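You operate a simulated robot arm through the tools that you are given. There is no shell and no other tool.

You are at the controls of a simulated robot arm. One attempt, no reset.

JOB
Reset the test rig and turn the stand's motor fan end up.
Fine: gauge aside, knob back to START, display zeroed once; latch the stand again.

The check looks at the end state, three seconds after you hand in, the way a careful person would. Anything else that was tipped, shoved, dropped, spilled or broken makes it a failure.

ROBOT AND FRAMES
A 7-joint arm with a three-finger gripper, fixed in place. Base frame: the origin is on the floor under the middle of its stand, x ahead of it, y to its left, z up; the work surface is at about z = 0.82. Readings come in m, rad, newtons and seconds.
It reaches about 1.342 m from its shoulder. Its first joint turns from -2.897 to 2.897 rad. Payload 2.69 kg.
Tool frame: the origin (TCP) lies between the finger pads and is the grasp point; the fingertips stand 0.03 m ahead of it; z points along the fingers, y is the line along which they close. The gripper opens to 0.128 m; its body begins 0.117 m behind the TCP.
Orientation is told as [roll, pitch, yaw] about the base's x, y, z axes, in that order, counted from this pose: with the fingers straight down and closing along the base's y, the tool's x points along the base's -x, its y along +y and its z along -z.

CONTROLS
- The arm moves only by the tool send_rows. Its argument "motion" is text: rows parted by semicolons, each of 6 numbers parted by spaces: the shift along the base's x, y, z in units of 250 mm (1.0 is 250 mm), then the turn, a rotation vector about the base's x, y, z in units of 120 degrees (1.0 is 120 degrees). In form: dx dy dz rx ry rz; .... A call has 1 to 20 rows; each row is the pose to reach, as a shift and turn from the pose commanded when the call began. "gripper" is the opening, from 0 (shut) to 1 (fully open), set as the call begins (left out, the last holds). A call with a number of a shift or a turn outside -1 to 1 is refused whole. Each row takes 0.2 s and may step no farther than 0.05 m and 0.15 rad from the row before; otherwise, or with a gripper value out of range, the whole call is refused. A pose out of reach is approached as far as the arm can. The call stops where the force on the tool passes 40 N (or 10 N more than at its start, if that is more) or the arm is blocked; 0.2 s more then pass. The fingers move at their own pace (about 0.127 m/s each) and stop on an object; they squeeze with about 23 N. The grip force told is the motor's: it shows also when the fingers shut on nothing. Time passes only in rows, and 0.2 s behind the last, so rows that repeat a pose let the fingers close. The reply holds the time, the measured pose of the TCP, the force on the tool along the base axes, the opening and the grip force, in the units named above and with some noise, with the torque about the TCP (base axes, N m) and any sound that the robot's microphone picked up.
- Cameras (640 x 400 px; columns grow to the right, rows downward): "scene" is fixed at [0.0499, -0.4982, 1.6733]; the picture's right is [0.77, -0.64, 0.00], its down [-0.30, -0.36, -0.88] and it looks along [0.57, 0.68, -0.47] (base axes); focal length 366 px, centre (320, 200). "wrist" rides on the gripper at [0.058, 0.054, -0.131] in the tool frame; the picture's right is [-0.68, 0.74, 0.00], its down [-0.62, -0.57, -0.55] and it looks along [-0.40, -0.37, 0.84] (tool axes); focal length 234 px, centre (320, 200). There is no depth. A picture from a camera that has moved, and an enlarged one, comes with that camera's place and axes in the base frame and with its lens.
- get_image(camera): a new picture of that camera. The clock stands still meanwhile.
- slide_trunk(by): moves the trunk up (or, below 0, down) by that many m; the arm rides with it, the base frame stays. It gives what a move gives, with no picture.
- close_up(camera, box): a new picture of the part [left, top, right, bottom] of that camera's present view, enlarged. The clock stands still meanwhile.
- hand_in(): hands the job in; it is judged then, once.

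Nothing tells you positions but the pictures and the camera data. Unless the task says otherwise, let go and move clear before handing in.

The tools are called after "Request:" as a command line: name --argument value ..., lists and objects as JSON in quotes. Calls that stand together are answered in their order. send_rows: Moves the arm, as the interface text tells. Its arguments: {"type":"object","properties":{"motion":{"type":"string"},"gripper":{"type":"number"}},"required":["motion"]} The other tools are called the same way: slide_trunk (by) moves the trunk up or down; get_image (camera) takes a picture; close_up (camera, box) takes an enlarged picture of a part of a camera's view; hand_in () hands the job in.

At the start:

```text
time: 0.0
tool_pos: [0.4111, 0.5639, 1.4314]
tcp_rot: [0.0, 0.0, 0.001]
wrist_force: [-1.2, 0.0, 0.2]
moment: [0.02, -0.01, 0.01]
opening: 0.1279
grasp_force: 0.1
trunk travel left (down, up): [-0.15, 0.2]
```

scene: 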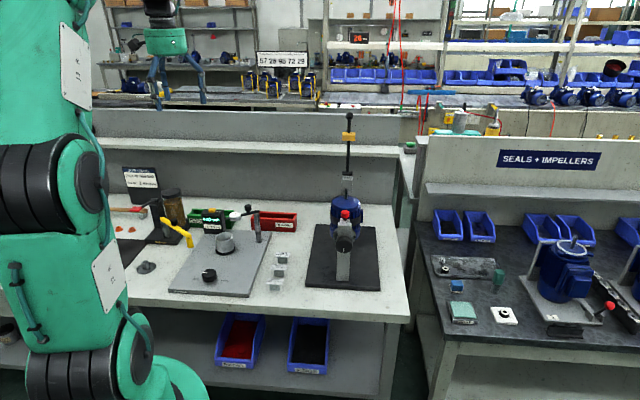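
wrist: 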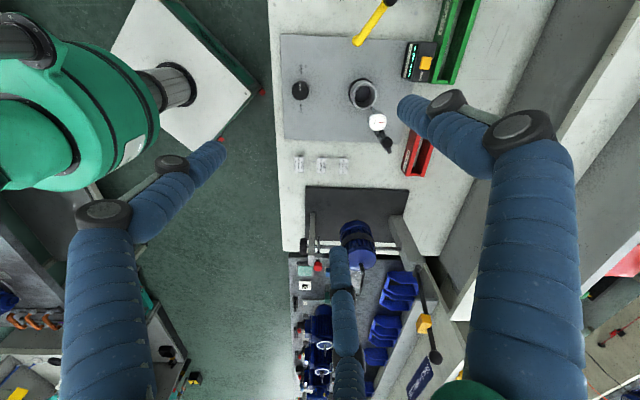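

I see a bench with a test rig (plate with a knob, a gauge on an arm, a display) and a motor on a stand with a red-topped latch. I'll take enlarged pictures first to locate the parts.

Request:
close_up --camera "scene" --box '[100, 160, 300, 300]'

Request:
close_up --camera "scene" --box '[280, 100, 420, 300]'

Request:
close_up --camera "wrist" --box '[270, 0, 490, 190]'

Request:
close_up --camera "wrist" --box '[280, 170, 460, 400]'

Request:
close_up --camera "scene" --box '[420, 200, 640, 350]'

```text
2.86 times, centred on (200, 230) of scene
camera zoom: at [0.0499, -0.4982, 1.6733], right [0.77, -0.64, 0.0], down [-0.3, -0.36, -0.88], along [0.57, 0.68, -0.47], focal length 1046 px, centre (663, 114)
```

zoom: 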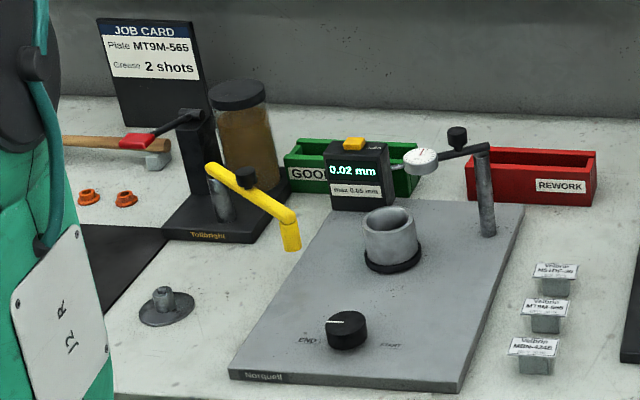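

```text
2.00 times, centred on (350, 200) of scene
camera zoom: at [0.0499, -0.4982, 1.6733], right [0.77, -0.64, 0.0], down [-0.3, -0.36, -0.88], along [0.57, 0.68, -0.47], focal length 732 px, centre (260, 200)
```

zoom: 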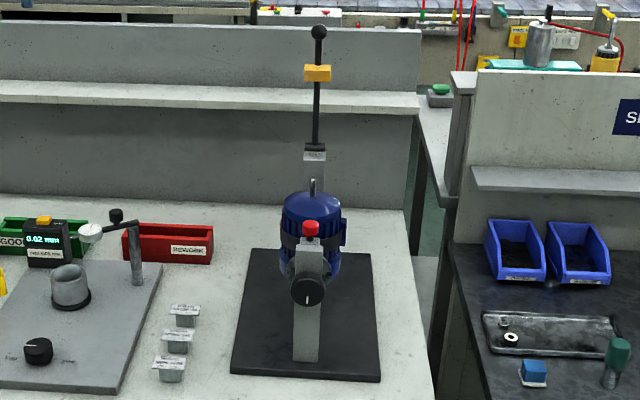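

```text
2.11 times, centred on (380, 95) of wrist
camera zoom: at [0.3518, 0.6184, 1.5603], right [0.68, 0.74, 0.0], down [0.62, -0.57, 0.55], along [0.4, -0.37, -0.84], focal length 493 px, centre (194, 421)
```

zoom: 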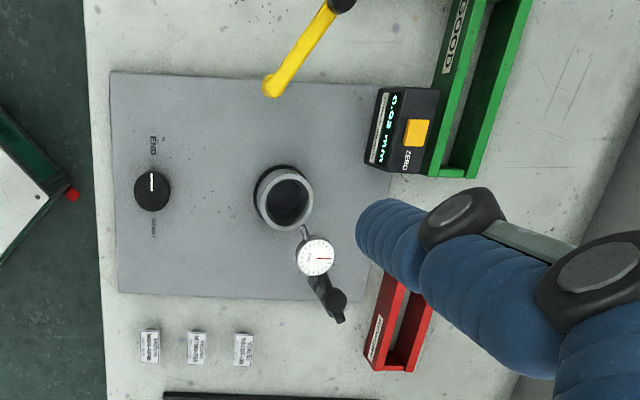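

```text
1.74 times, centred on (370, 285) of wrist
camera zoom: at [0.3518, 0.6184, 1.5603], right [0.68, 0.74, 0.0], down [0.62, -0.57, 0.55], along [0.4, -0.37, -0.84], focal length 407 px, centre (233, 52)
```

zoom: 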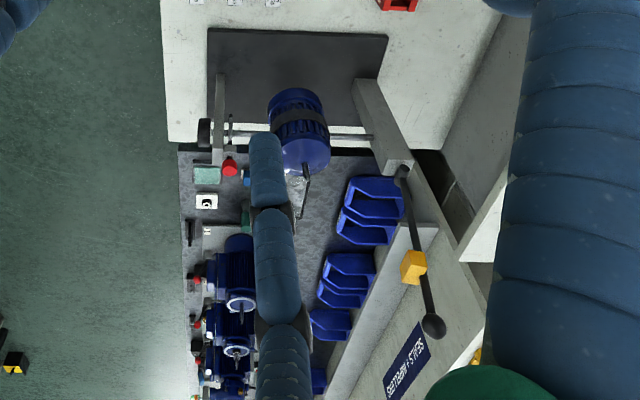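

```text
2.67 times, centred on (530, 275) of scene
camera zoom: at [0.0499, -0.4982, 1.6733], right [0.77, -0.64, 0.0], down [-0.3, -0.36, -0.88], along [0.57, 0.68, -0.47], focal length 976 px, centre (-240, 0)
```

zoom: 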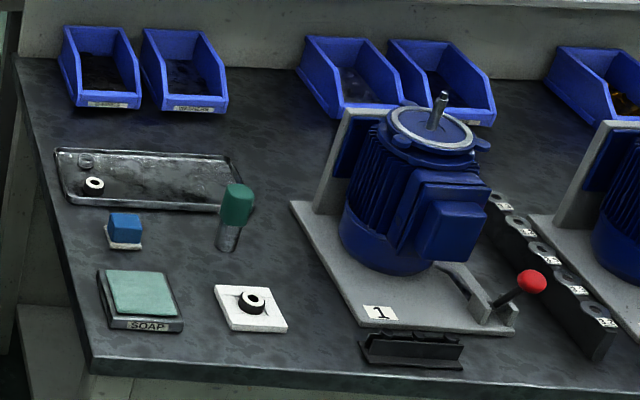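

The rig, turned 45° to the base frame, has its knob near (0.39, 0.50), its ring near (0.51, 0.63) and the gauge post near (0.65, 0.60). The motor stand is near (0.85, 0.32), and I'll lower the wrist camera over the rig for a closer look.

Request:
send_rows --motion "-0.054 0.037 -0.154 0 0 0; -0.108 0.075 -0.308 0 0 0; -0.162 0.112 -0.462 0 0 0; -0.216 0.149 -0.616 0 0 0; -0.27 0.187 -0.77 0 0 0; -0.324 0.224 -0.924 0 0 0"

Request:
get_image --camera "wrist"

Request:
get_image --camera "scene"

```text
time: 1.4
tool_pos: [0.331, 0.6215, 1.2007]
tcp_rot: [0.0, 0.001, 0.003]
wrist_force: [-0.2, -0.3, 0.1]
moment: [0.03, 0.01, 0.02]
opening: 0.1276
grasp_force: 0.1
trunk travel left (down, up): [-0.15, 0.2]
```

```text
taken
camera wrist: at [0.2718, 0.6759, 1.3293], right [0.68, 0.74, 0.0], down [0.62, -0.57, 0.55], along [0.4, -0.37, -0.84], focal length 234 px, centre (320, 200)
```

wrist: 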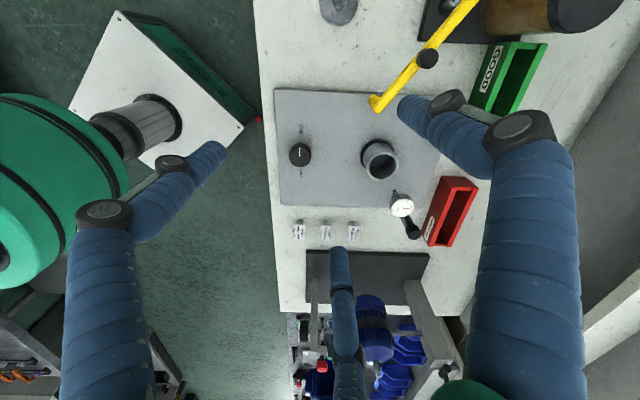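

```text
taken
```

scene: 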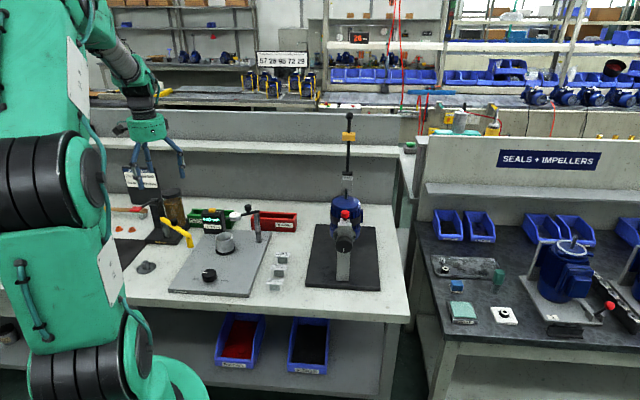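

Request:
close_up --camera "wrist" --box '[270, 80, 400, 180]'

Request:
close_up --camera "wrist" --box '[340, 120, 480, 250]'

Request:
close_up --camera "scene" --box '[190, 195, 300, 265]'

Request:
close_up --camera "scene" --box '[300, 180, 400, 290]'

Request:
close_up --camera "scene" --box '[170, 240, 270, 300]'

```text
4.00 times, centred on (335, 130) of wrist
camera zoom: at [0.2718, 0.6759, 1.3293], right [0.68, 0.74, 0.0], down [0.62, -0.57, 0.55], along [0.4, -0.37, -0.84], focal length 937 px, centre (260, 480)
```

zoom: 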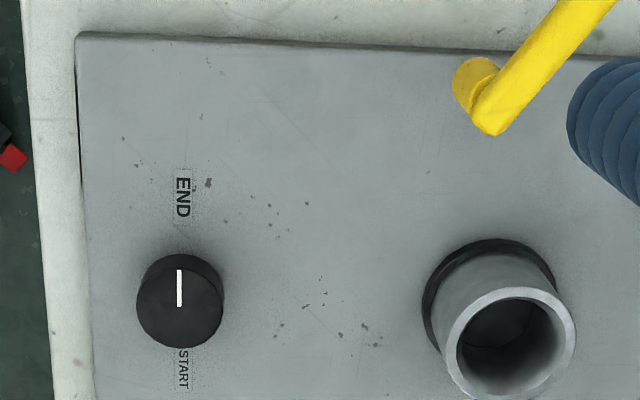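

```text
3.08 times, centred on (410, 185) of wrist
camera zoom: at [0.2718, 0.6759, 1.3293], right [0.68, 0.74, 0.0], down [0.62, -0.57, 0.55], along [0.4, -0.37, -0.84], focal length 720 px, centre (43, 246)
```

zoom: 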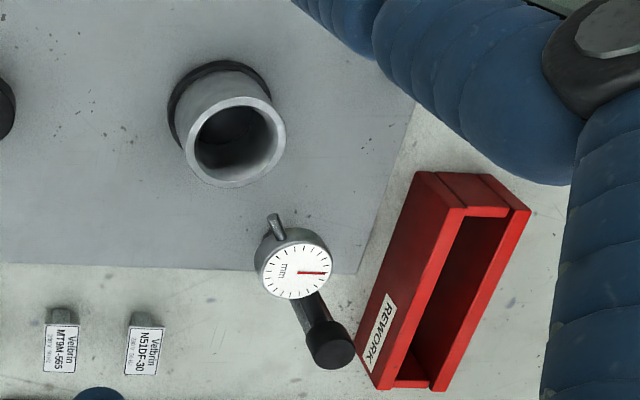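

```text
5.71 times, centred on (245, 230) of scene
camera zoom: at [0.0499, -0.4982, 1.6733], right [0.77, -0.64, 0.0], down [-0.3, -0.36, -0.88], along [0.57, 0.68, -0.47], focal length 2091 px, centre (749, 29)
```

zoom: 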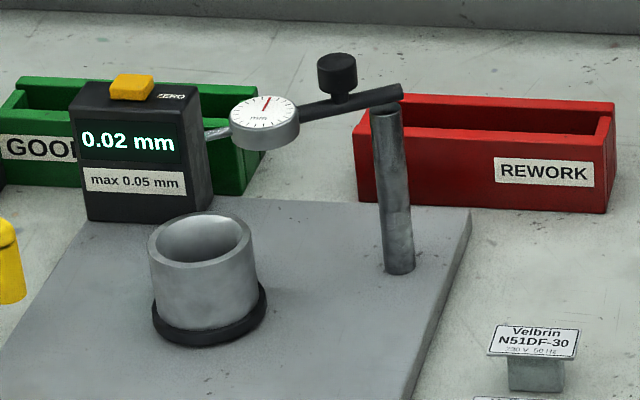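

```text
3.64 times, centred on (350, 235) of scene
camera zoom: at [0.0499, -0.4982, 1.6733], right [0.77, -0.64, 0.0], down [-0.3, -0.36, -0.88], along [0.57, 0.68, -0.47], focal length 1331 px, centre (211, 73)
```

zoom: 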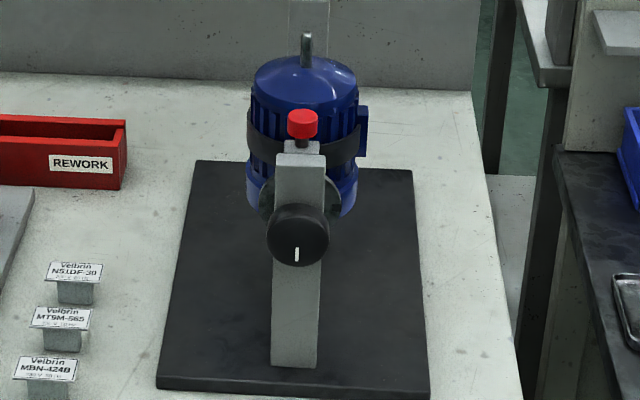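

```text
6.40 times, centred on (220, 270) of scene
camera zoom: at [0.0499, -0.4982, 1.6733], right [0.77, -0.64, 0.0], down [-0.3, -0.36, -0.88], along [0.57, 0.68, -0.47], focal length 2342 px, centre (960, -248)
```

zoom: 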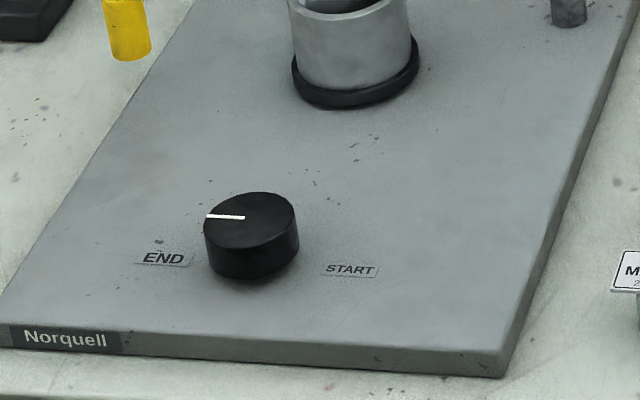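

Request:
close_up --camera "scene" --box '[315, 105, 385, 205]'

Request:
close_up --camera "scene" --box '[315, 190, 375, 240]'

Request:
close_up --camera "wrist" --box '[290, 230, 460, 400]'

Request:
close_up --camera "scene" --box '[105, 160, 215, 240]'

```text
4.00 times, centred on (350, 155) of scene
camera zoom: at [0.0499, -0.4982, 1.6733], right [0.77, -0.64, 0.0], down [-0.3, -0.36, -0.88], along [0.57, 0.68, -0.47], focal length 1464 px, centre (200, 380)
```

zoom: 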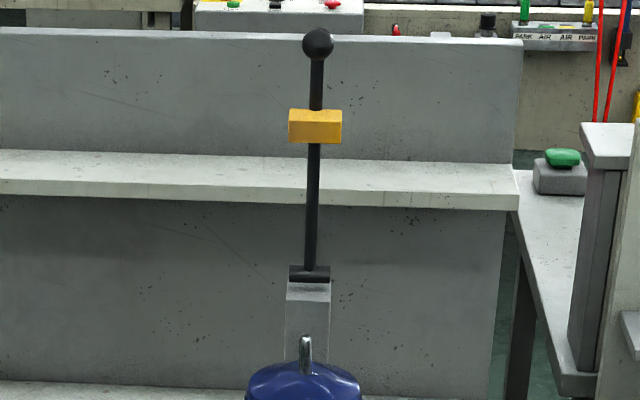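

```text
8.00 times, centred on (345, 215) of scene
camera zoom: at [0.0499, -0.4982, 1.6733], right [0.77, -0.64, 0.0], down [-0.3, -0.36, -0.88], along [0.57, 0.68, -0.47], focal length 2928 px, centre (120, 80)
```

zoom: 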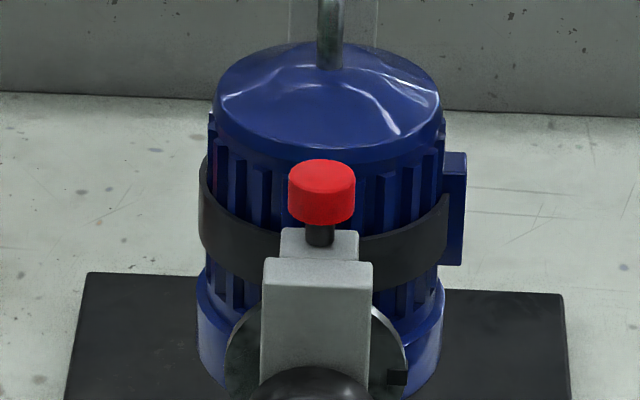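

```text
2.35 times, centred on (375, 315) of wrist
camera zoom: at [0.2718, 0.6759, 1.3293], right [0.68, 0.74, 0.0], down [0.62, -0.57, 0.55], along [0.4, -0.37, -0.84], focal length 551 px, centre (191, -71)
```

zoom: 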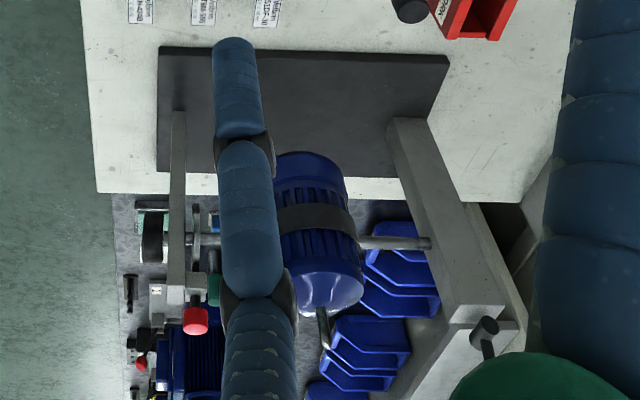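

```text
5.00 times, centred on (160, 200) of scene
camera zoom: at [0.0499, -0.4982, 1.6733], right [0.77, -0.64, 0.0], down [-0.3, -0.36, -0.88], along [0.57, 0.68, -0.47], focal length 1830 px, centre (1120, 200)
```

zoom: 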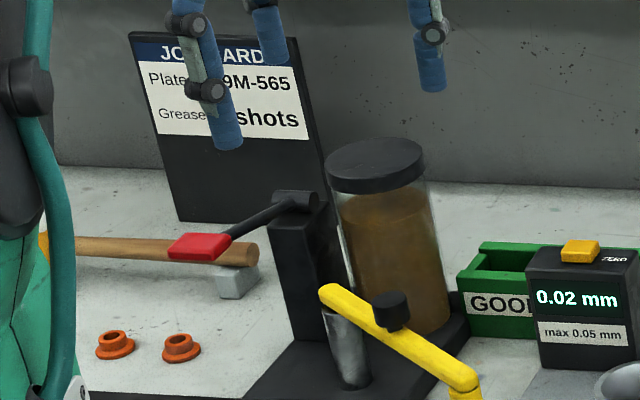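

Now I'll start with the gauge: it hangs over the ring on an arm pivoting on the post near (0.64, 0.59), at a height of about 0.975. I'll shut the fingers and go to the display side of the gauge arm, high first.

Request:
send_rows --motion "0.16 0.043 0 0 0 0; 0.32 0.086 0 0 0 0; 0.48 0.13 0 0 0 0; 0.64 0.173 0 0 0 0; 0.8 0.216 0 0 0 0; 0.8 0.216 0 0 0 0" --gripper 0

Request:
get_image --camera "wrist"

Request:
get_image --camera "scene"

```text
time: 2.8
tool_pos: [0.5311, 0.6764, 1.1974]
tcp_rot: [-0.001, -0.001, 0.002]
wrist_force: [0.8, 0.2, 0.4]
moment: [-0.02, 0.05, 0.02]
opening: 0.002
grasp_force: 23.0
trunk travel left (down, up): [-0.15, 0.2]
```

```text
taken
camera wrist: at [0.4727, 0.7297, 1.3262], right [0.68, 0.74, 0.0], down [0.62, -0.56, 0.55], along [0.4, -0.37, -0.84], focal length 234 px, centre (320, 200)
```

wrist: 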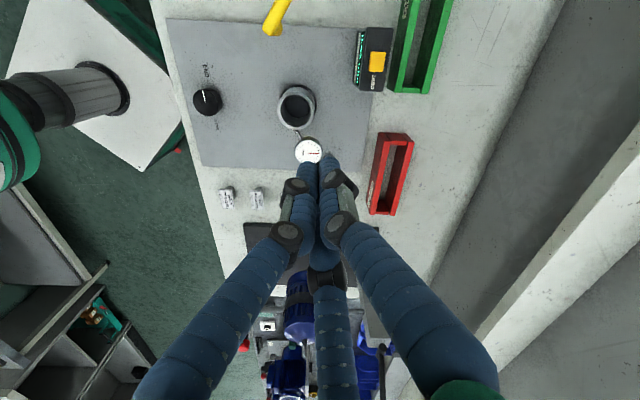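

```text
taken
```

scene: 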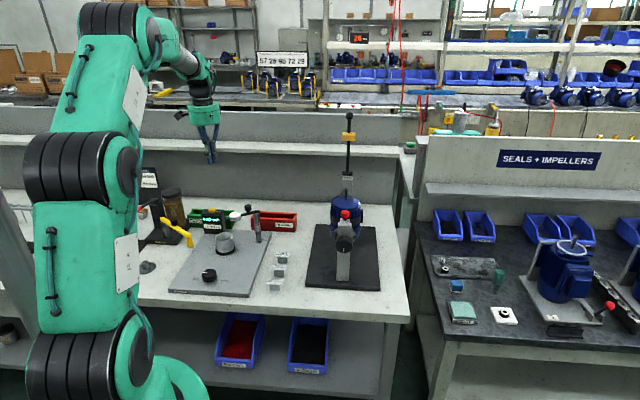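

Request:
close_up --camera "wrist" --box '[250, 80, 350, 180]'

Request:
close_up --camera "wrist" --box '[170, 50, 270, 150]'

Request:
close_up --camera "wrist" --box '[330, 10, 450, 110]'

```text
4.00 times, centred on (300, 130) of wrist
camera zoom: at [0.4727, 0.7297, 1.3262], right [0.68, 0.74, 0.0], down [0.62, -0.56, 0.55], along [0.4, -0.37, -0.84], focal length 937 px, centre (400, 480)
```

zoom: 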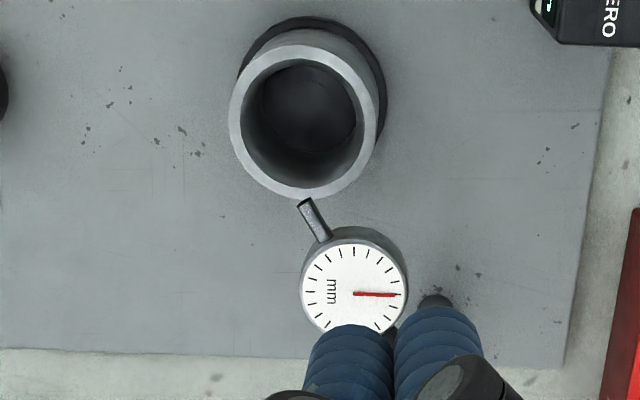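

```text
4.00 times, centred on (220, 100) of wrist
camera zoom: at [0.4727, 0.7297, 1.3262], right [0.68, 0.74, 0.0], down [0.62, -0.56, 0.55], along [0.4, -0.37, -0.84], focal length 937 px, centre (720, 600)
```

zoom: 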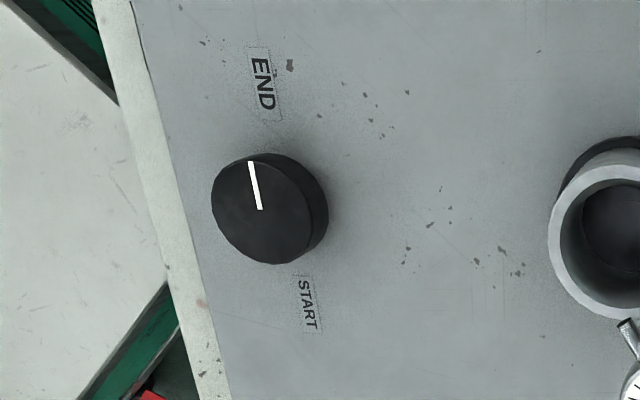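

```text
4.00 times, centred on (390, 60) of wrist
camera zoom: at [0.4727, 0.7297, 1.3262], right [0.68, 0.74, 0.0], down [0.62, -0.56, 0.55], along [0.4, -0.37, -0.84], focal length 937 px, centre (40, 760)
```

zoom: 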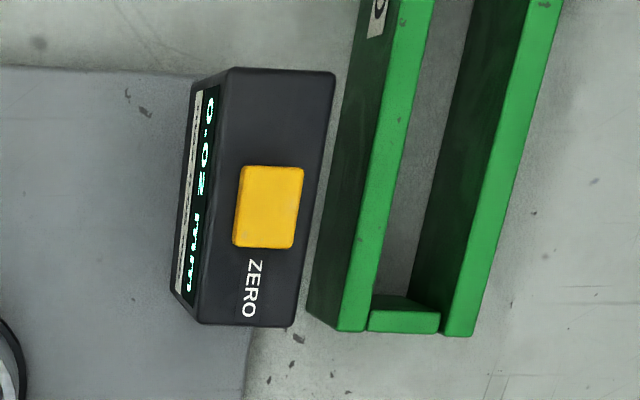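

The gauge arm points from the post (0.637, 0.60) straight over the ring at (0.514, 0.632), with the dial at (0.566, 0.619, 0.965). I'll go down beside the arm, on the display side, ready to push it round.

Request:
send_rows --motion "0.09 0.007 -0.1 0 0 0; 0.18 0.014 -0.2 0 0 0; 0.27 0.021 -0.3 0 0 0; 0.368 0.028 -0.4 0 0 0; 0.368 0.028 -0.55 0 0 0; 0.368 0.028 -0.7 0 0 0; 0.368 0.028 -0.8 0 0 0" --gripper 0

Request:
get_image --camera "wrist"

Request:
close_up --camera "scene" --box '[180, 170, 300, 260]'

```text
time: 4.4
tool_pos: [0.6219, 0.6815, 0.999]
tcp_rot: [0.001, -0.001, 0.0]
wrist_force: [-0.3, 0.3, -0.8]
moment: [-0.02, 0.01, 0.01]
opening: 0.0022
grasp_force: 23.2
trunk travel left (down, up): [-0.15, 0.2]
```

```text
taken
camera wrist: at [0.5624, 0.7354, 1.1298], right [0.68, 0.74, 0.0], down [0.62, -0.57, 0.55], along [0.4, -0.37, -0.84], focal length 234 px, centre (320, 200)
```

wrist: 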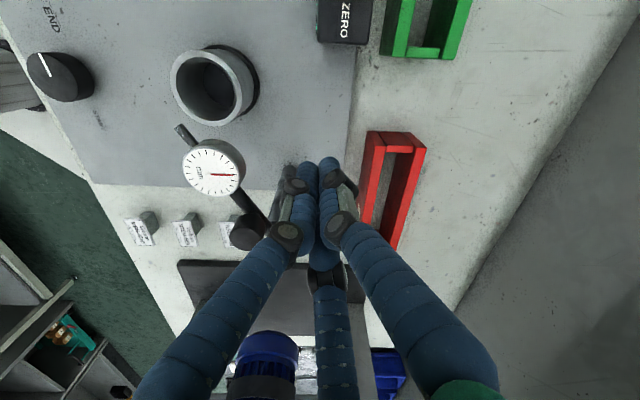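

```text
4.44 times, centred on (240, 215) of scene
camera zoom: at [0.0499, -0.4982, 1.6733], right [0.77, -0.64, 0.0], down [-0.3, -0.36, -0.88], along [0.57, 0.68, -0.47], focal length 1627 px, centre (676, 133)
```

zoom: 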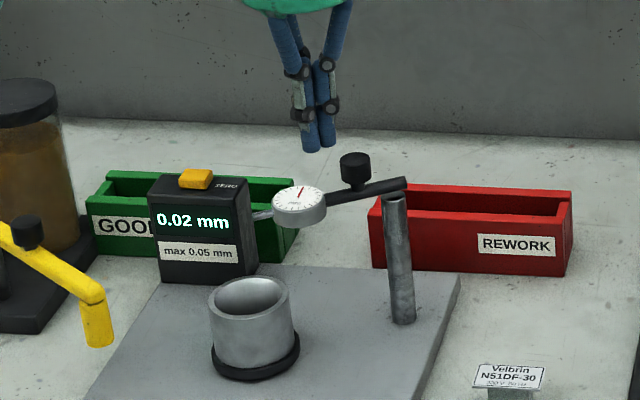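

The fingertips are clear of the gauge arm, on its display side. I'll lower them to the arm's height and push the dial slowly round the post, part way first.

Request:
send_rows --motion "0 0 -0.142 0 0 0; -0.0568 -0.004 -0.142 0 0 0; -0.1104 -0.0292 -0.142 0 0 0; -0.1496 -0.0556 -0.142 0 0 0; -0.1848 -0.0876 -0.142 0 0 0; -0.2156 -0.1236 -0.142 0 0 0; -0.2404 -0.164 -0.142 0 0 0; -0.26 -0.2072 -0.142 0 0 0" --gripper 0

Request:
get_image --camera "wrist"

Request:
close_up --camera "scene" --box '[180, 170, 300, 260]'

```text
time: 6.2
tool_pos: [0.5562, 0.6304, 0.9664]
tcp_rot: [0.001, -0.002, 0.001]
wrist_force: [-0.9, -0.2, 0.2]
moment: [0.0, 0.01, 0.0]
opening: 0.0021
grasp_force: 23.8
trunk travel left (down, up): [-0.15, 0.2]
```

```text
taken
camera wrist: at [0.498, 0.6845, 1.0944], right [0.68, 0.74, 0.0], down [0.62, -0.57, 0.55], along [0.4, -0.37, -0.84], focal length 234 px, centre (320, 200)
```

wrist: 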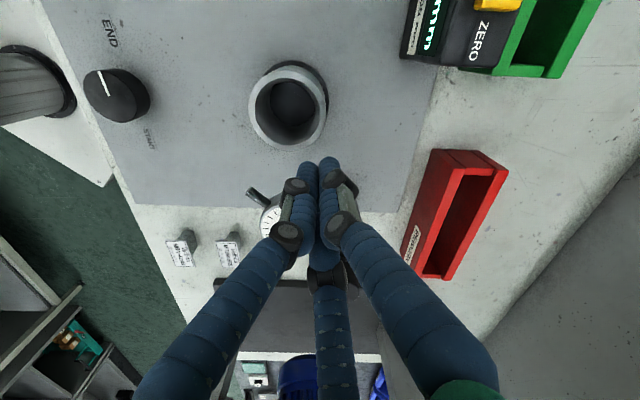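

```text
4.44 times, centred on (240, 215) of scene
camera zoom: at [0.0499, -0.4982, 1.6733], right [0.77, -0.64, 0.0], down [-0.3, -0.36, -0.88], along [0.57, 0.68, -0.47], focal length 1627 px, centre (676, 133)
```

zoom: 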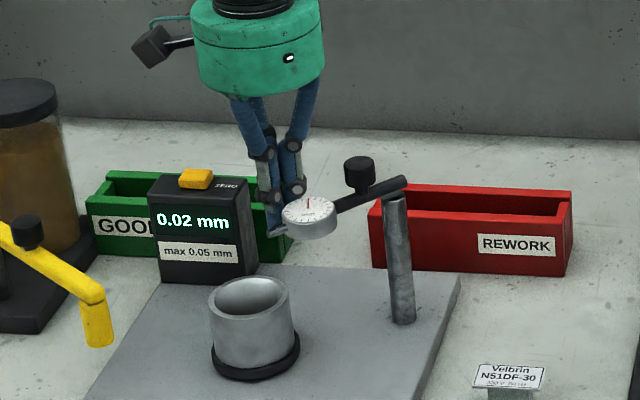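

The gauge arm swings freely with almost no force, so I'll push it on until it stands about 90° off the ring.

Request:
send_rows --motion "-0.0128 -0.0456 0 0 0 0; -0.0196 -0.0928 0 0 0 0; -0.0196 -0.14 0 0 0 0; -0.0128 -0.1872 0 0 0 0; 0 -0.2328 0 0 0 0; 0.0196 -0.276 0 0 0 0; 0.0444 -0.3164 0 0 0 0; 0.0752 -0.3524 0 0 0 0; 0.1104 -0.3844 0 0 0 0" --gripper 0

Request:
get_image --camera "wrist"

Request:
close_up --camera "scene" --box '[180, 170, 300, 260]'

```text
time: 7.6
tool_pos: [0.557, 0.5669, 0.9669]
tcp_rot: [0.006, 0.001, 0.004]
wrist_force: [-9.8, 14.1, -1.1]
moment: [-0.05, -0.01, 0.09]
opening: 0.0022
grasp_force: 23.4
trunk travel left (down, up): [-0.15, 0.2]
stopped in row 7: the force on the tool passed its limit at 51 N (the readings are from after the stop); the commanded pose is now the measured one
```

```text
taken
camera wrist: at [0.4984, 0.6209, 1.0957], right [0.67, 0.74, 0.0], down [0.62, -0.57, 0.55], along [0.41, -0.37, -0.84], focal length 234 px, centre (320, 200)
```

wrist: 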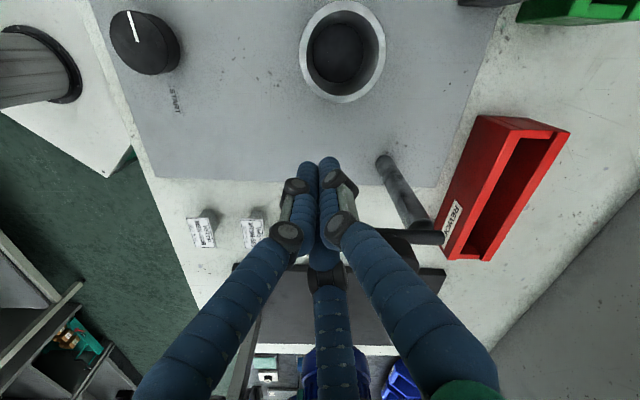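

```text
4.44 times, centred on (240, 215) of scene
camera zoom: at [0.0499, -0.4982, 1.6733], right [0.77, -0.64, 0.0], down [-0.3, -0.36, -0.88], along [0.57, 0.68, -0.47], focal length 1627 px, centre (676, 133)
```

zoom: 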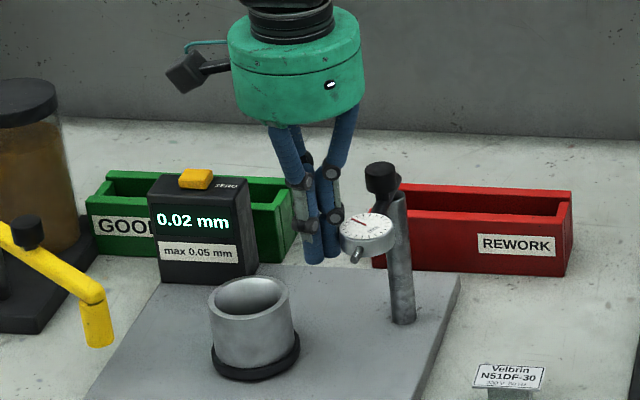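

The arm stopped at what looks like its end stop, about 60° off the ring. I'll back the fingers away, rise, and look at where the gauge now rests.

Request:
send_rows --motion "-0.02 0.03 0 0 0 0; -0.05 0.07 0 0 0 0; -0.08 0.12 0 0 0 0; -0.08 0.12 0.15 0 0 0; -0.08 0.12 0.3 0 0 0; -0.2 0.14 0.45 0 0 0; -0.35 0.14 0.6 0 0 0" --gripper 0

Request:
get_image --camera "wrist"

Request:
close_up --camera "scene" --box '[180, 170, 300, 260]'

```text
refused: row 7 steps farther than a row can; nothing moved
```

```text
taken
camera wrist: at [0.4984, 0.6209, 1.0957], right [0.67, 0.74, 0.0], down [0.62, -0.57, 0.55], along [0.41, -0.37, -0.84], focal length 234 px, centre (320, 200)
```

wrist: 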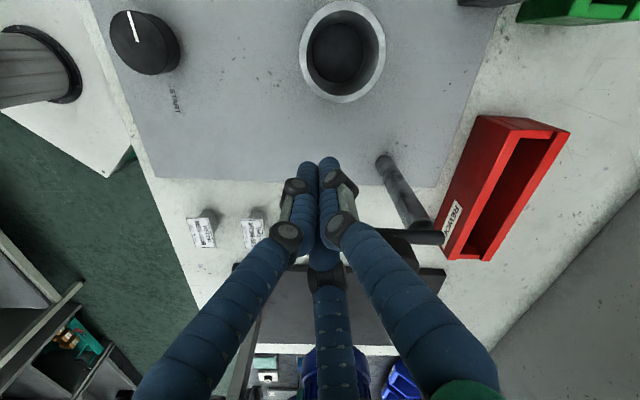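

```text
4.44 times, centred on (240, 215) of scene
camera zoom: at [0.0499, -0.4982, 1.6733], right [0.77, -0.64, 0.0], down [-0.3, -0.36, -0.88], along [0.57, 0.68, -0.47], focal length 1627 px, centre (676, 133)
```

zoom: 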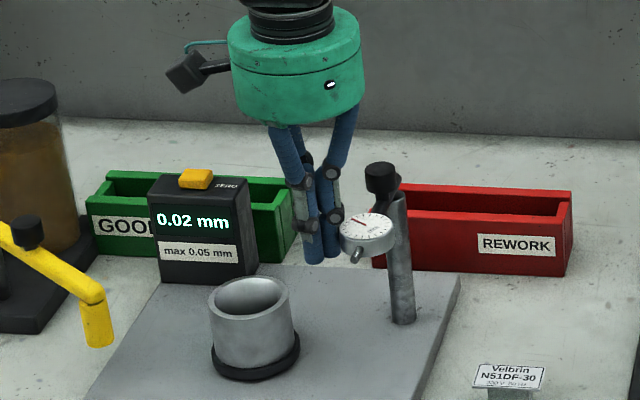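

One row was too long, so nothing moved. I'll send the same retreat with shorter steps.

Request:
send_rows --motion "-0.02 0.03 0 0 0 0; -0.05 0.07 0 0 0 0; -0.08 0.12 0 0 0 0; -0.08 0.12 0.15 0 0 0; -0.08 0.12 0.3 0 0 0; -0.16 0.13 0.45 0 0 0; -0.24 0.14 0.6 0 0 0; -0.32 0.14 0.72 0 0 0" --gripper 0

Request:
get_image --camera "wrist"

Request:
close_up --camera "scene" --box '[180, 170, 300, 260]'

```text
time: 9.4
tool_pos: [0.4782, 0.5999, 1.1464]
tcp_rot: [0.006, 0.001, 0.003]
wrist_force: [-0.7, 0.2, -0.5]
moment: [0.01, 0.05, -0.03]
opening: 0.0022
grasp_force: 23.1
trunk travel left (down, up): [-0.15, 0.2]
```

```text
taken
camera wrist: at [0.4187, 0.6536, 1.2762], right [0.67, 0.74, 0.0], down [0.62, -0.57, 0.55], along [0.41, -0.37, -0.84], focal length 234 px, centre (320, 200)
```

wrist: 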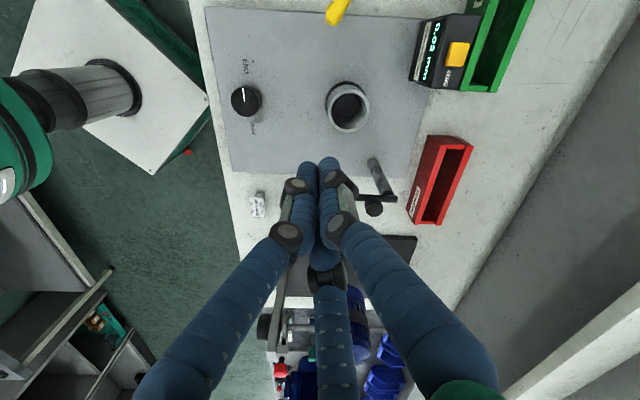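

```text
4.44 times, centred on (240, 215) of scene
camera zoom: at [0.0499, -0.4982, 1.6733], right [0.77, -0.64, 0.0], down [-0.3, -0.36, -0.88], along [0.57, 0.68, -0.47], focal length 1627 px, centre (676, 133)
```

zoom: 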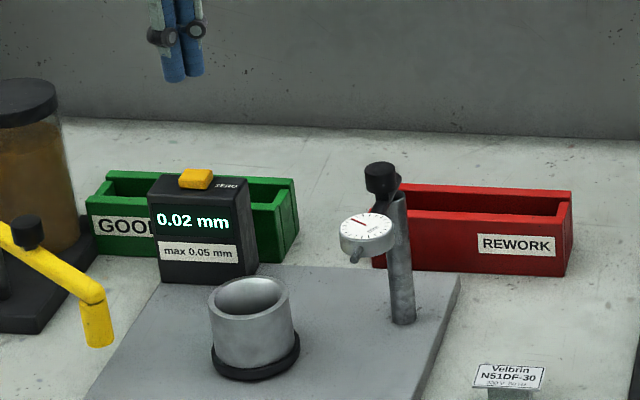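

The gauge now stands about 60° off the ring, clear of it. Next is the rig knob: I'll look at it again from here before going above it.

Request:
close_up --camera "wrist" --box '[200, 50, 300, 150]'

Request:
close_up --camera "scene" --box '[170, 245, 270, 300]'

```text
4.00 times, centred on (250, 100) of wrist
camera zoom: at [0.4187, 0.6536, 1.2762], right [0.67, 0.74, 0.0], down [0.62, -0.57, 0.55], along [0.41, -0.37, -0.84], focal length 937 px, centre (600, 600)
```

zoom: 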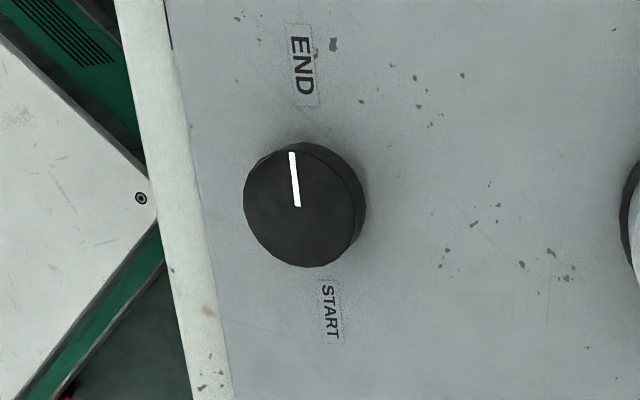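

```text
6.40 times, centred on (220, 272) of scene
camera zoom: at [0.0499, -0.4982, 1.6733], right [0.77, -0.64, 0.0], down [-0.3, -0.36, -0.88], along [0.57, 0.68, -0.47], focal length 2342 px, centre (960, -264)
```

zoom: 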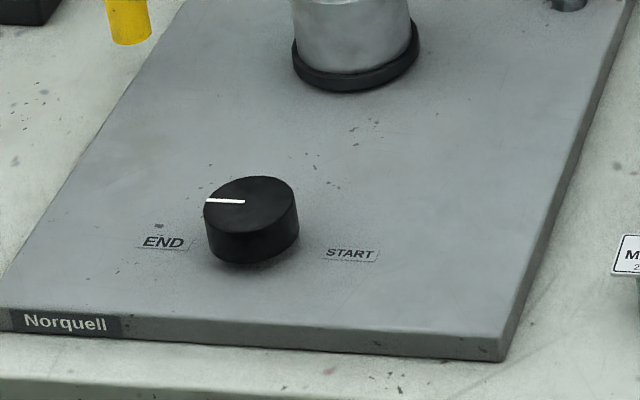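

The knob's top is at about (0.389, 0.510, 0.852), with the pointer at END; I'll go above it with the fingers partly open.

Request:
send_rows --motion "-0.058 -0.061 -0.13 0 0 0; -0.117 -0.122 -0.26 0 0 0; -0.176 -0.184 -0.394 0 0 0; -0.234 -0.245 -0.525 0 0 0; -0.293 -0.307 -0.656 0 0 0; -0.352 -0.368 -0.788 0 0 0; -0.352 -0.368 -0.788 0 0 0" --gripper 0.75

Request:
get_image --camera "wrist"

Request:
close_up --camera "scene" --box '[150, 200, 290, 300]'

```text
time: 11.0
tool_pos: [0.3916, 0.5073, 0.947]
tcp_rot: [0.006, 0.0, 0.004]
wrist_force: [-0.1, 0.8, 0.0]
moment: [-0.04, 0.0, 0.0]
opening: 0.096
grasp_force: 0.1
trunk travel left (down, up): [-0.15, 0.2]
```

```text
taken
camera wrist: at [0.3318, 0.5617, 1.0777], right [0.67, 0.74, 0.0], down [0.62, -0.57, 0.55], along [0.41, -0.37, -0.84], focal length 234 px, centre (320, 200)
```

wrist: 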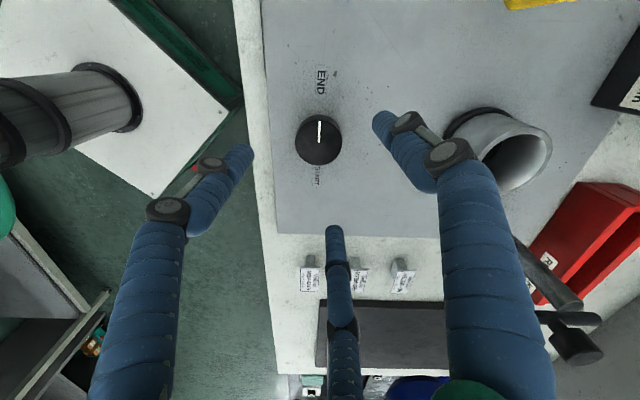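

```text
4.00 times, centred on (220, 250) of scene
camera zoom: at [0.0499, -0.4982, 1.6733], right [0.77, -0.64, 0.0], down [-0.3, -0.36, -0.88], along [0.57, 0.68, -0.47], focal length 1464 px, centre (720, 0)
```

zoom: 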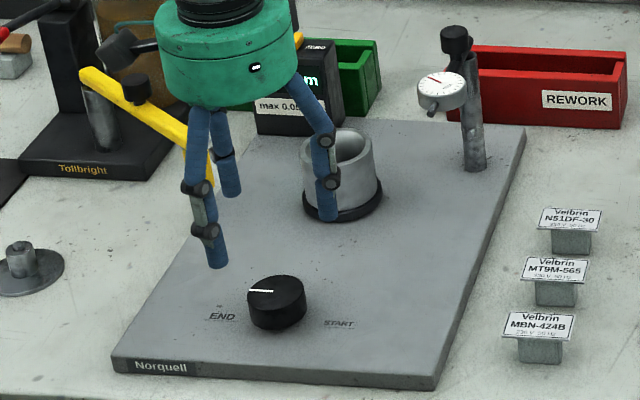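

The knob sits centred under the three fingers. I'll go down round it and close.

Request:
send_rows --motion "-0.004 -0.006 -0.12 0 0 0; -0.004 -0.006 -0.24 0 0 0; -0.004 -0.006 -0.32 0 0 0" --gripper 0.75

Request:
send_rows --motion "0 0 0 0 0 0; 0 0 0 0 0 0; 0 0 0 0 0 0" --gripper 0

Request:
get_image --camera "wrist"

Request:
close_up --camera "scene" --box '[150, 210, 270, 300]'

```text
time: 11.8
tool_pos: [0.3906, 0.5084, 0.869]
tcp_rot: [0.006, 0.0, 0.004]
wrist_force: [0.7, 0.1, 0.5]
moment: [0.02, 0.0, 0.0]
opening: 0.0961
grasp_force: 0.1
trunk travel left (down, up): [-0.15, 0.2]
```

```text
time: 12.4
tool_pos: [0.3919, 0.5061, 0.8687]
tcp_rot: [0.005, -0.001, 0.002]
wrist_force: [11.5, -8.0, -2.9]
moment: [-0.31, -0.46, -0.05]
opening: 0.0467
grasp_force: 23.4
trunk travel left (down, up): [-0.15, 0.2]
stopped in row 3: the force on the tool passed its limit at 44 N (the readings are from after the stop); the commanded pose is now the measured one
```

```text
taken
camera wrist: at [0.3325, 0.5596, 0.9985], right [0.68, 0.74, 0.0], down [0.62, -0.57, 0.55], along [0.41, -0.37, -0.84], focal length 234 px, centre (320, 200)
```

wrist: 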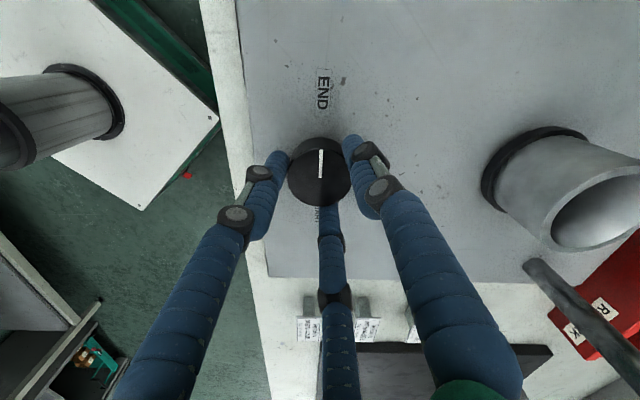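

```text
4.44 times, centred on (210, 255) of scene
camera zoom: at [0.0499, -0.4982, 1.6733], right [0.77, -0.64, 0.0], down [-0.3, -0.36, -0.88], along [0.57, 0.68, -0.47], focal length 1627 px, centre (809, -44)
```

zoom: 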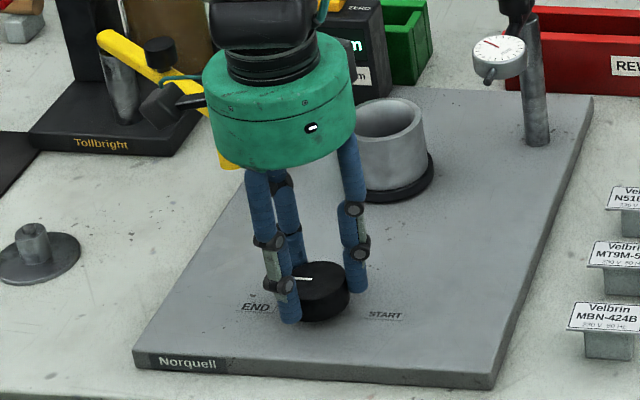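

The fingers hold the knob (opening 0.047) but a little off-centre, so I'll ease a couple of millimetres along the measured force and read again.

Request:
send_rows --motion "0.004 -0.003 0.002 0 0 0; 0.008 -0.006 0.004 0 0 0" --gripper 0

```text
time: 13.1
tool_pos: [0.3919, 0.5058, 0.8688]
tcp_rot: [0.007, -0.002, 0.002]
wrist_force: [-0.5, 5.7, -14.3]
moment: [0.54, -0.05, -0.01]
opening: 0.0465
grasp_force: 44.9
trunk travel left (down, up): [-0.15, 0.2]
```

Request:
send_rows --motion "0 0.002 -0.004 0 0 0; 0 0.002 -0.004 0 0 0.035; 0 0.002 -0.004 0 0 0.07; 0 0.002 -0.004 0 0 0.07" --gripper 0

Request:
close_up --camera "wrist" --box '[260, 50, 380, 250]'

Request:
close_up --camera "scene" --box '[190, 250, 250, 300]'

```text
time: 14.1
tool_pos: [0.3918, 0.5059, 0.8684]
tcp_rot: [0.006, -0.001, 0.151]
wrist_force: [-12.0, 4.8, 1.9]
moment: [-0.04, 0.59, -0.01]
opening: 0.0465
grasp_force: 44.4
trunk travel left (down, up): [-0.15, 0.2]
```

```text
2.00 times, centred on (320, 150) of wrist
camera zoom: at [0.3254, 0.55, 0.9985], right [0.56, 0.83, 0.01], down [0.69, -0.47, 0.55], along [0.46, -0.3, -0.84], focal length 468 px, centre (320, 300)
```

zoom: 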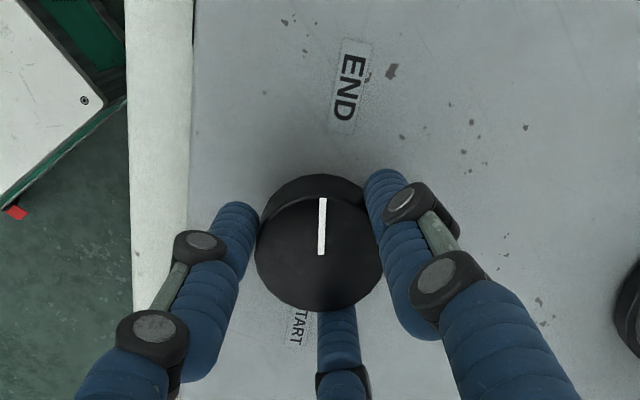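

```text
8.00 times, centred on (220, 275) of scene
camera zoom: at [0.0499, -0.4982, 1.6733], right [0.77, -0.64, 0.0], down [-0.3, -0.36, -0.88], along [0.57, 0.68, -0.47], focal length 2928 px, centre (1120, -400)
```

zoom: 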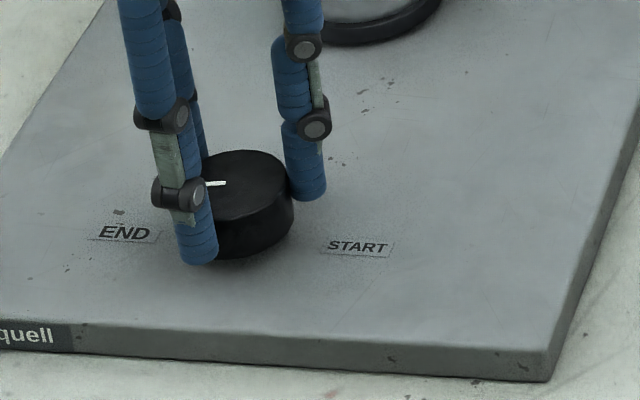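

The knob turns freely counter-clockwise with the fingers (the pointer stays fixed in the gripper's view). I'll go on turning that way.

Request:
send_rows --motion "-0.003 0.001 0 0 0 0.0667; -0.003 0.001 0 0 0 0.1333; -0.003 0.001 0 0 0 0.2; -0.003 0.001 0 0 0 0.2667; -0.003 0.001 0 0 0 0.3333; -0.003 0.001 0 0 0 0.4" --gripper 0

Request:
get_image --camera "wrist"

Request:
close_up --camera "scene" --box '[130, 180, 270, 300]'

```text
time: 15.4
tool_pos: [0.3926, 0.5047, 0.8691]
tcp_rot: [0.006, -0.002, 0.989]
wrist_force: [-1.9, -4.3, 2.5]
moment: [-0.56, 0.1, 0.03]
opening: 0.0462
grasp_force: 44.6
trunk travel left (down, up): [-0.15, 0.2]
```

```text
taken
camera wrist: at [0.3151, 0.4862, 0.9985], right [-0.24, 0.97, 0.01], down [0.81, 0.2, 0.55], along [0.53, 0.14, -0.84], focal length 234 px, centre (320, 200)
```

wrist: 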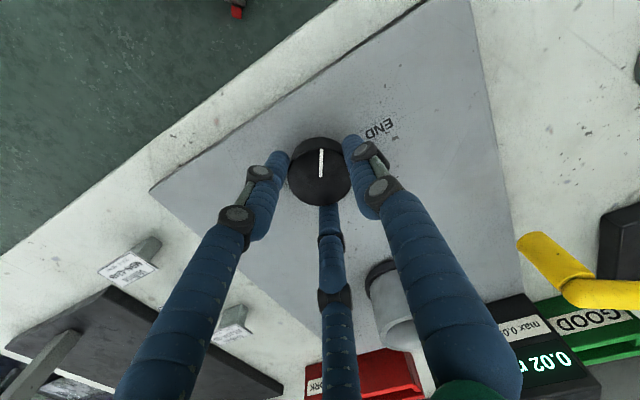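

```text
3.33 times, centred on (200, 240) of scene
camera zoom: at [0.0499, -0.4982, 1.6733], right [0.77, -0.64, 0.0], down [-0.3, -0.36, -0.88], along [0.57, 0.68, -0.47], focal length 1220 px, centre (720, 67)
```

zoom: 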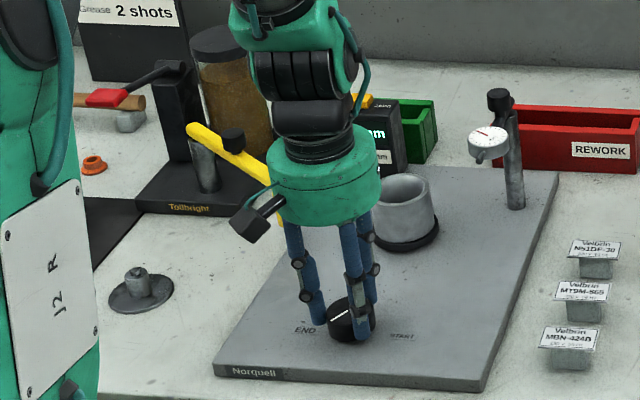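

Request:
send_rows --motion "0 0 0 0 0 0.0667; 0 0 0 0 0 0.1333; 0 0 0 0 0 0.2; 0 0 0 0 0 0.2667; 0 0 0 0 0 0.3333; 0 0 0 0 0 0.4; 0 0 0 0 0 0.4667; 0 0 0 0 0 0.5333" --gripper 0

Request:
get_image --camera "wrist"

Request:
close_up --camera "scene" --box '[130, 180, 270, 300]'

```text
time: 17.2
tool_pos: [0.393, 0.5065, 0.8689]
tcp_rot: [0.005, -0.002, 2.108]
wrist_force: [9.8, -5.2, -4.1]
moment: [0.14, -0.62, -0.01]
opening: 0.0463
grasp_force: 44.5
trunk travel left (down, up): [-0.15, 0.2]
```

```text
taken
camera wrist: at [0.3763, 0.4288, 0.9986], right [-0.98, 0.21, 0.01], down [0.18, 0.82, 0.55], along [0.11, 0.54, -0.84], focal length 234 px, centre (320, 200)
```

wrist: 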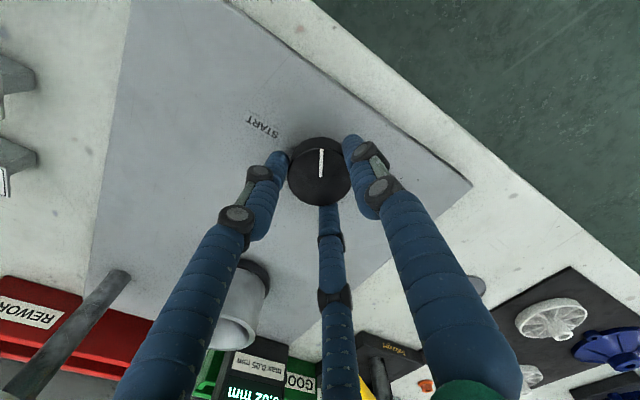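

```text
3.33 times, centred on (200, 240) of scene
camera zoom: at [0.0499, -0.4982, 1.6733], right [0.77, -0.64, 0.0], down [-0.3, -0.36, -0.88], along [0.57, 0.68, -0.47], focal length 1220 px, centre (720, 67)
```

zoom: 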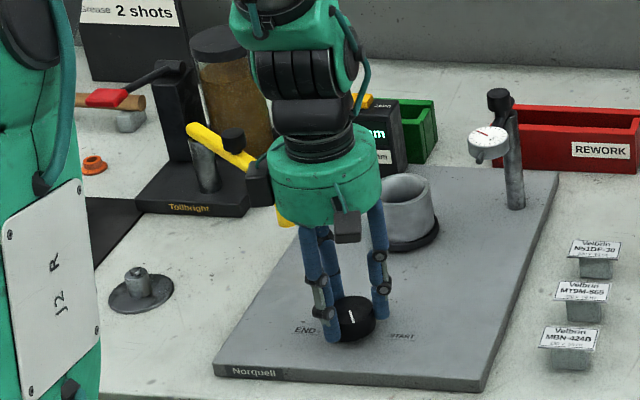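

The knob has turned about 121° and about 59° remain. I'll open, turn the gripper back 60° in place, and grip again.

Request:
send_rows --motion "0 0 0 0 0 0; 0 0 0 0 0 0; 0 0 0 0 0 0; 0 0 0 0 0 -0.0667; 0 0 0 0 0 -0.1333; 0 0 0 0 0 -0.2; 0 0 0 0 0 -0.2667; 0 0 0 0 0 -0.3333; 0 0 0 0 0 -0.4; 0 0 0 0 0 -0.4667; 0 0 0 0 0 -0.5" --gripper 0.75

Request:
close_up --camera "wrist" --box '[220, 80, 420, 240]'

Request:
close_up --camera "scene" --box '[130, 180, 270, 300]'

```text
time: 19.6
tool_pos: [0.3922, 0.5055, 0.8692]
tcp_rot: [0.007, -0.002, 1.054]
wrist_force: [0.3, -0.2, -0.4]
moment: [0.0, 0.04, 0.03]
opening: 0.0961
grasp_force: 0.1
trunk travel left (down, up): [-0.15, 0.2]
```

```text
2.50 times, centred on (320, 160) of wrist
camera zoom: at [0.3165, 0.4813, 0.9984], right [-0.31, 0.95, 0.01], down [0.8, 0.25, 0.55], along [0.52, 0.17, -0.84], focal length 585 px, centre (320, 300)
```

zoom: 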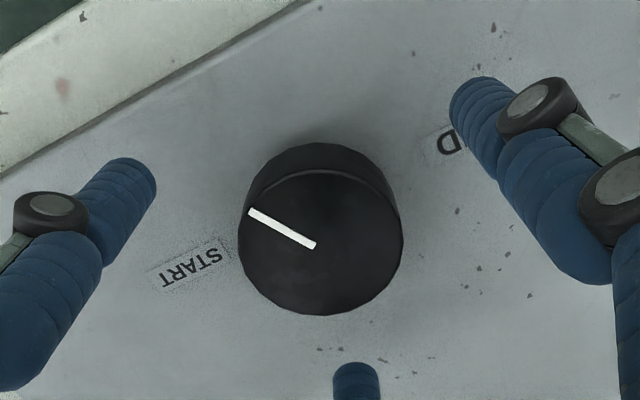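

```text
3.33 times, centred on (200, 240) of scene
camera zoom: at [0.0499, -0.4982, 1.6733], right [0.77, -0.64, 0.0], down [-0.3, -0.36, -0.88], along [0.57, 0.68, -0.47], focal length 1220 px, centre (720, 67)
```

zoom: 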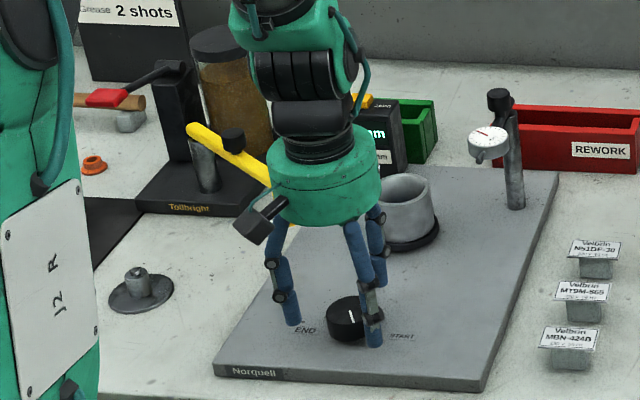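

Request:
send_rows --motion "-0.002 -0.002 0 0 0 0; -0.002 -0.002 0 0 0 0; -0.002 -0.002 0 0 0 0; -0.002 -0.002 0 0 0 0" --gripper 0

```text
time: 20.6
tool_pos: [0.3911, 0.506, 0.8684]
tcp_rot: [0.005, -0.004, 1.056]
wrist_force: [-0.5, 10.7, -2.5]
moment: [0.37, 0.07, -0.02]
opening: 0.0466
grasp_force: 44.7
trunk travel left (down, up): [-0.15, 0.2]
```

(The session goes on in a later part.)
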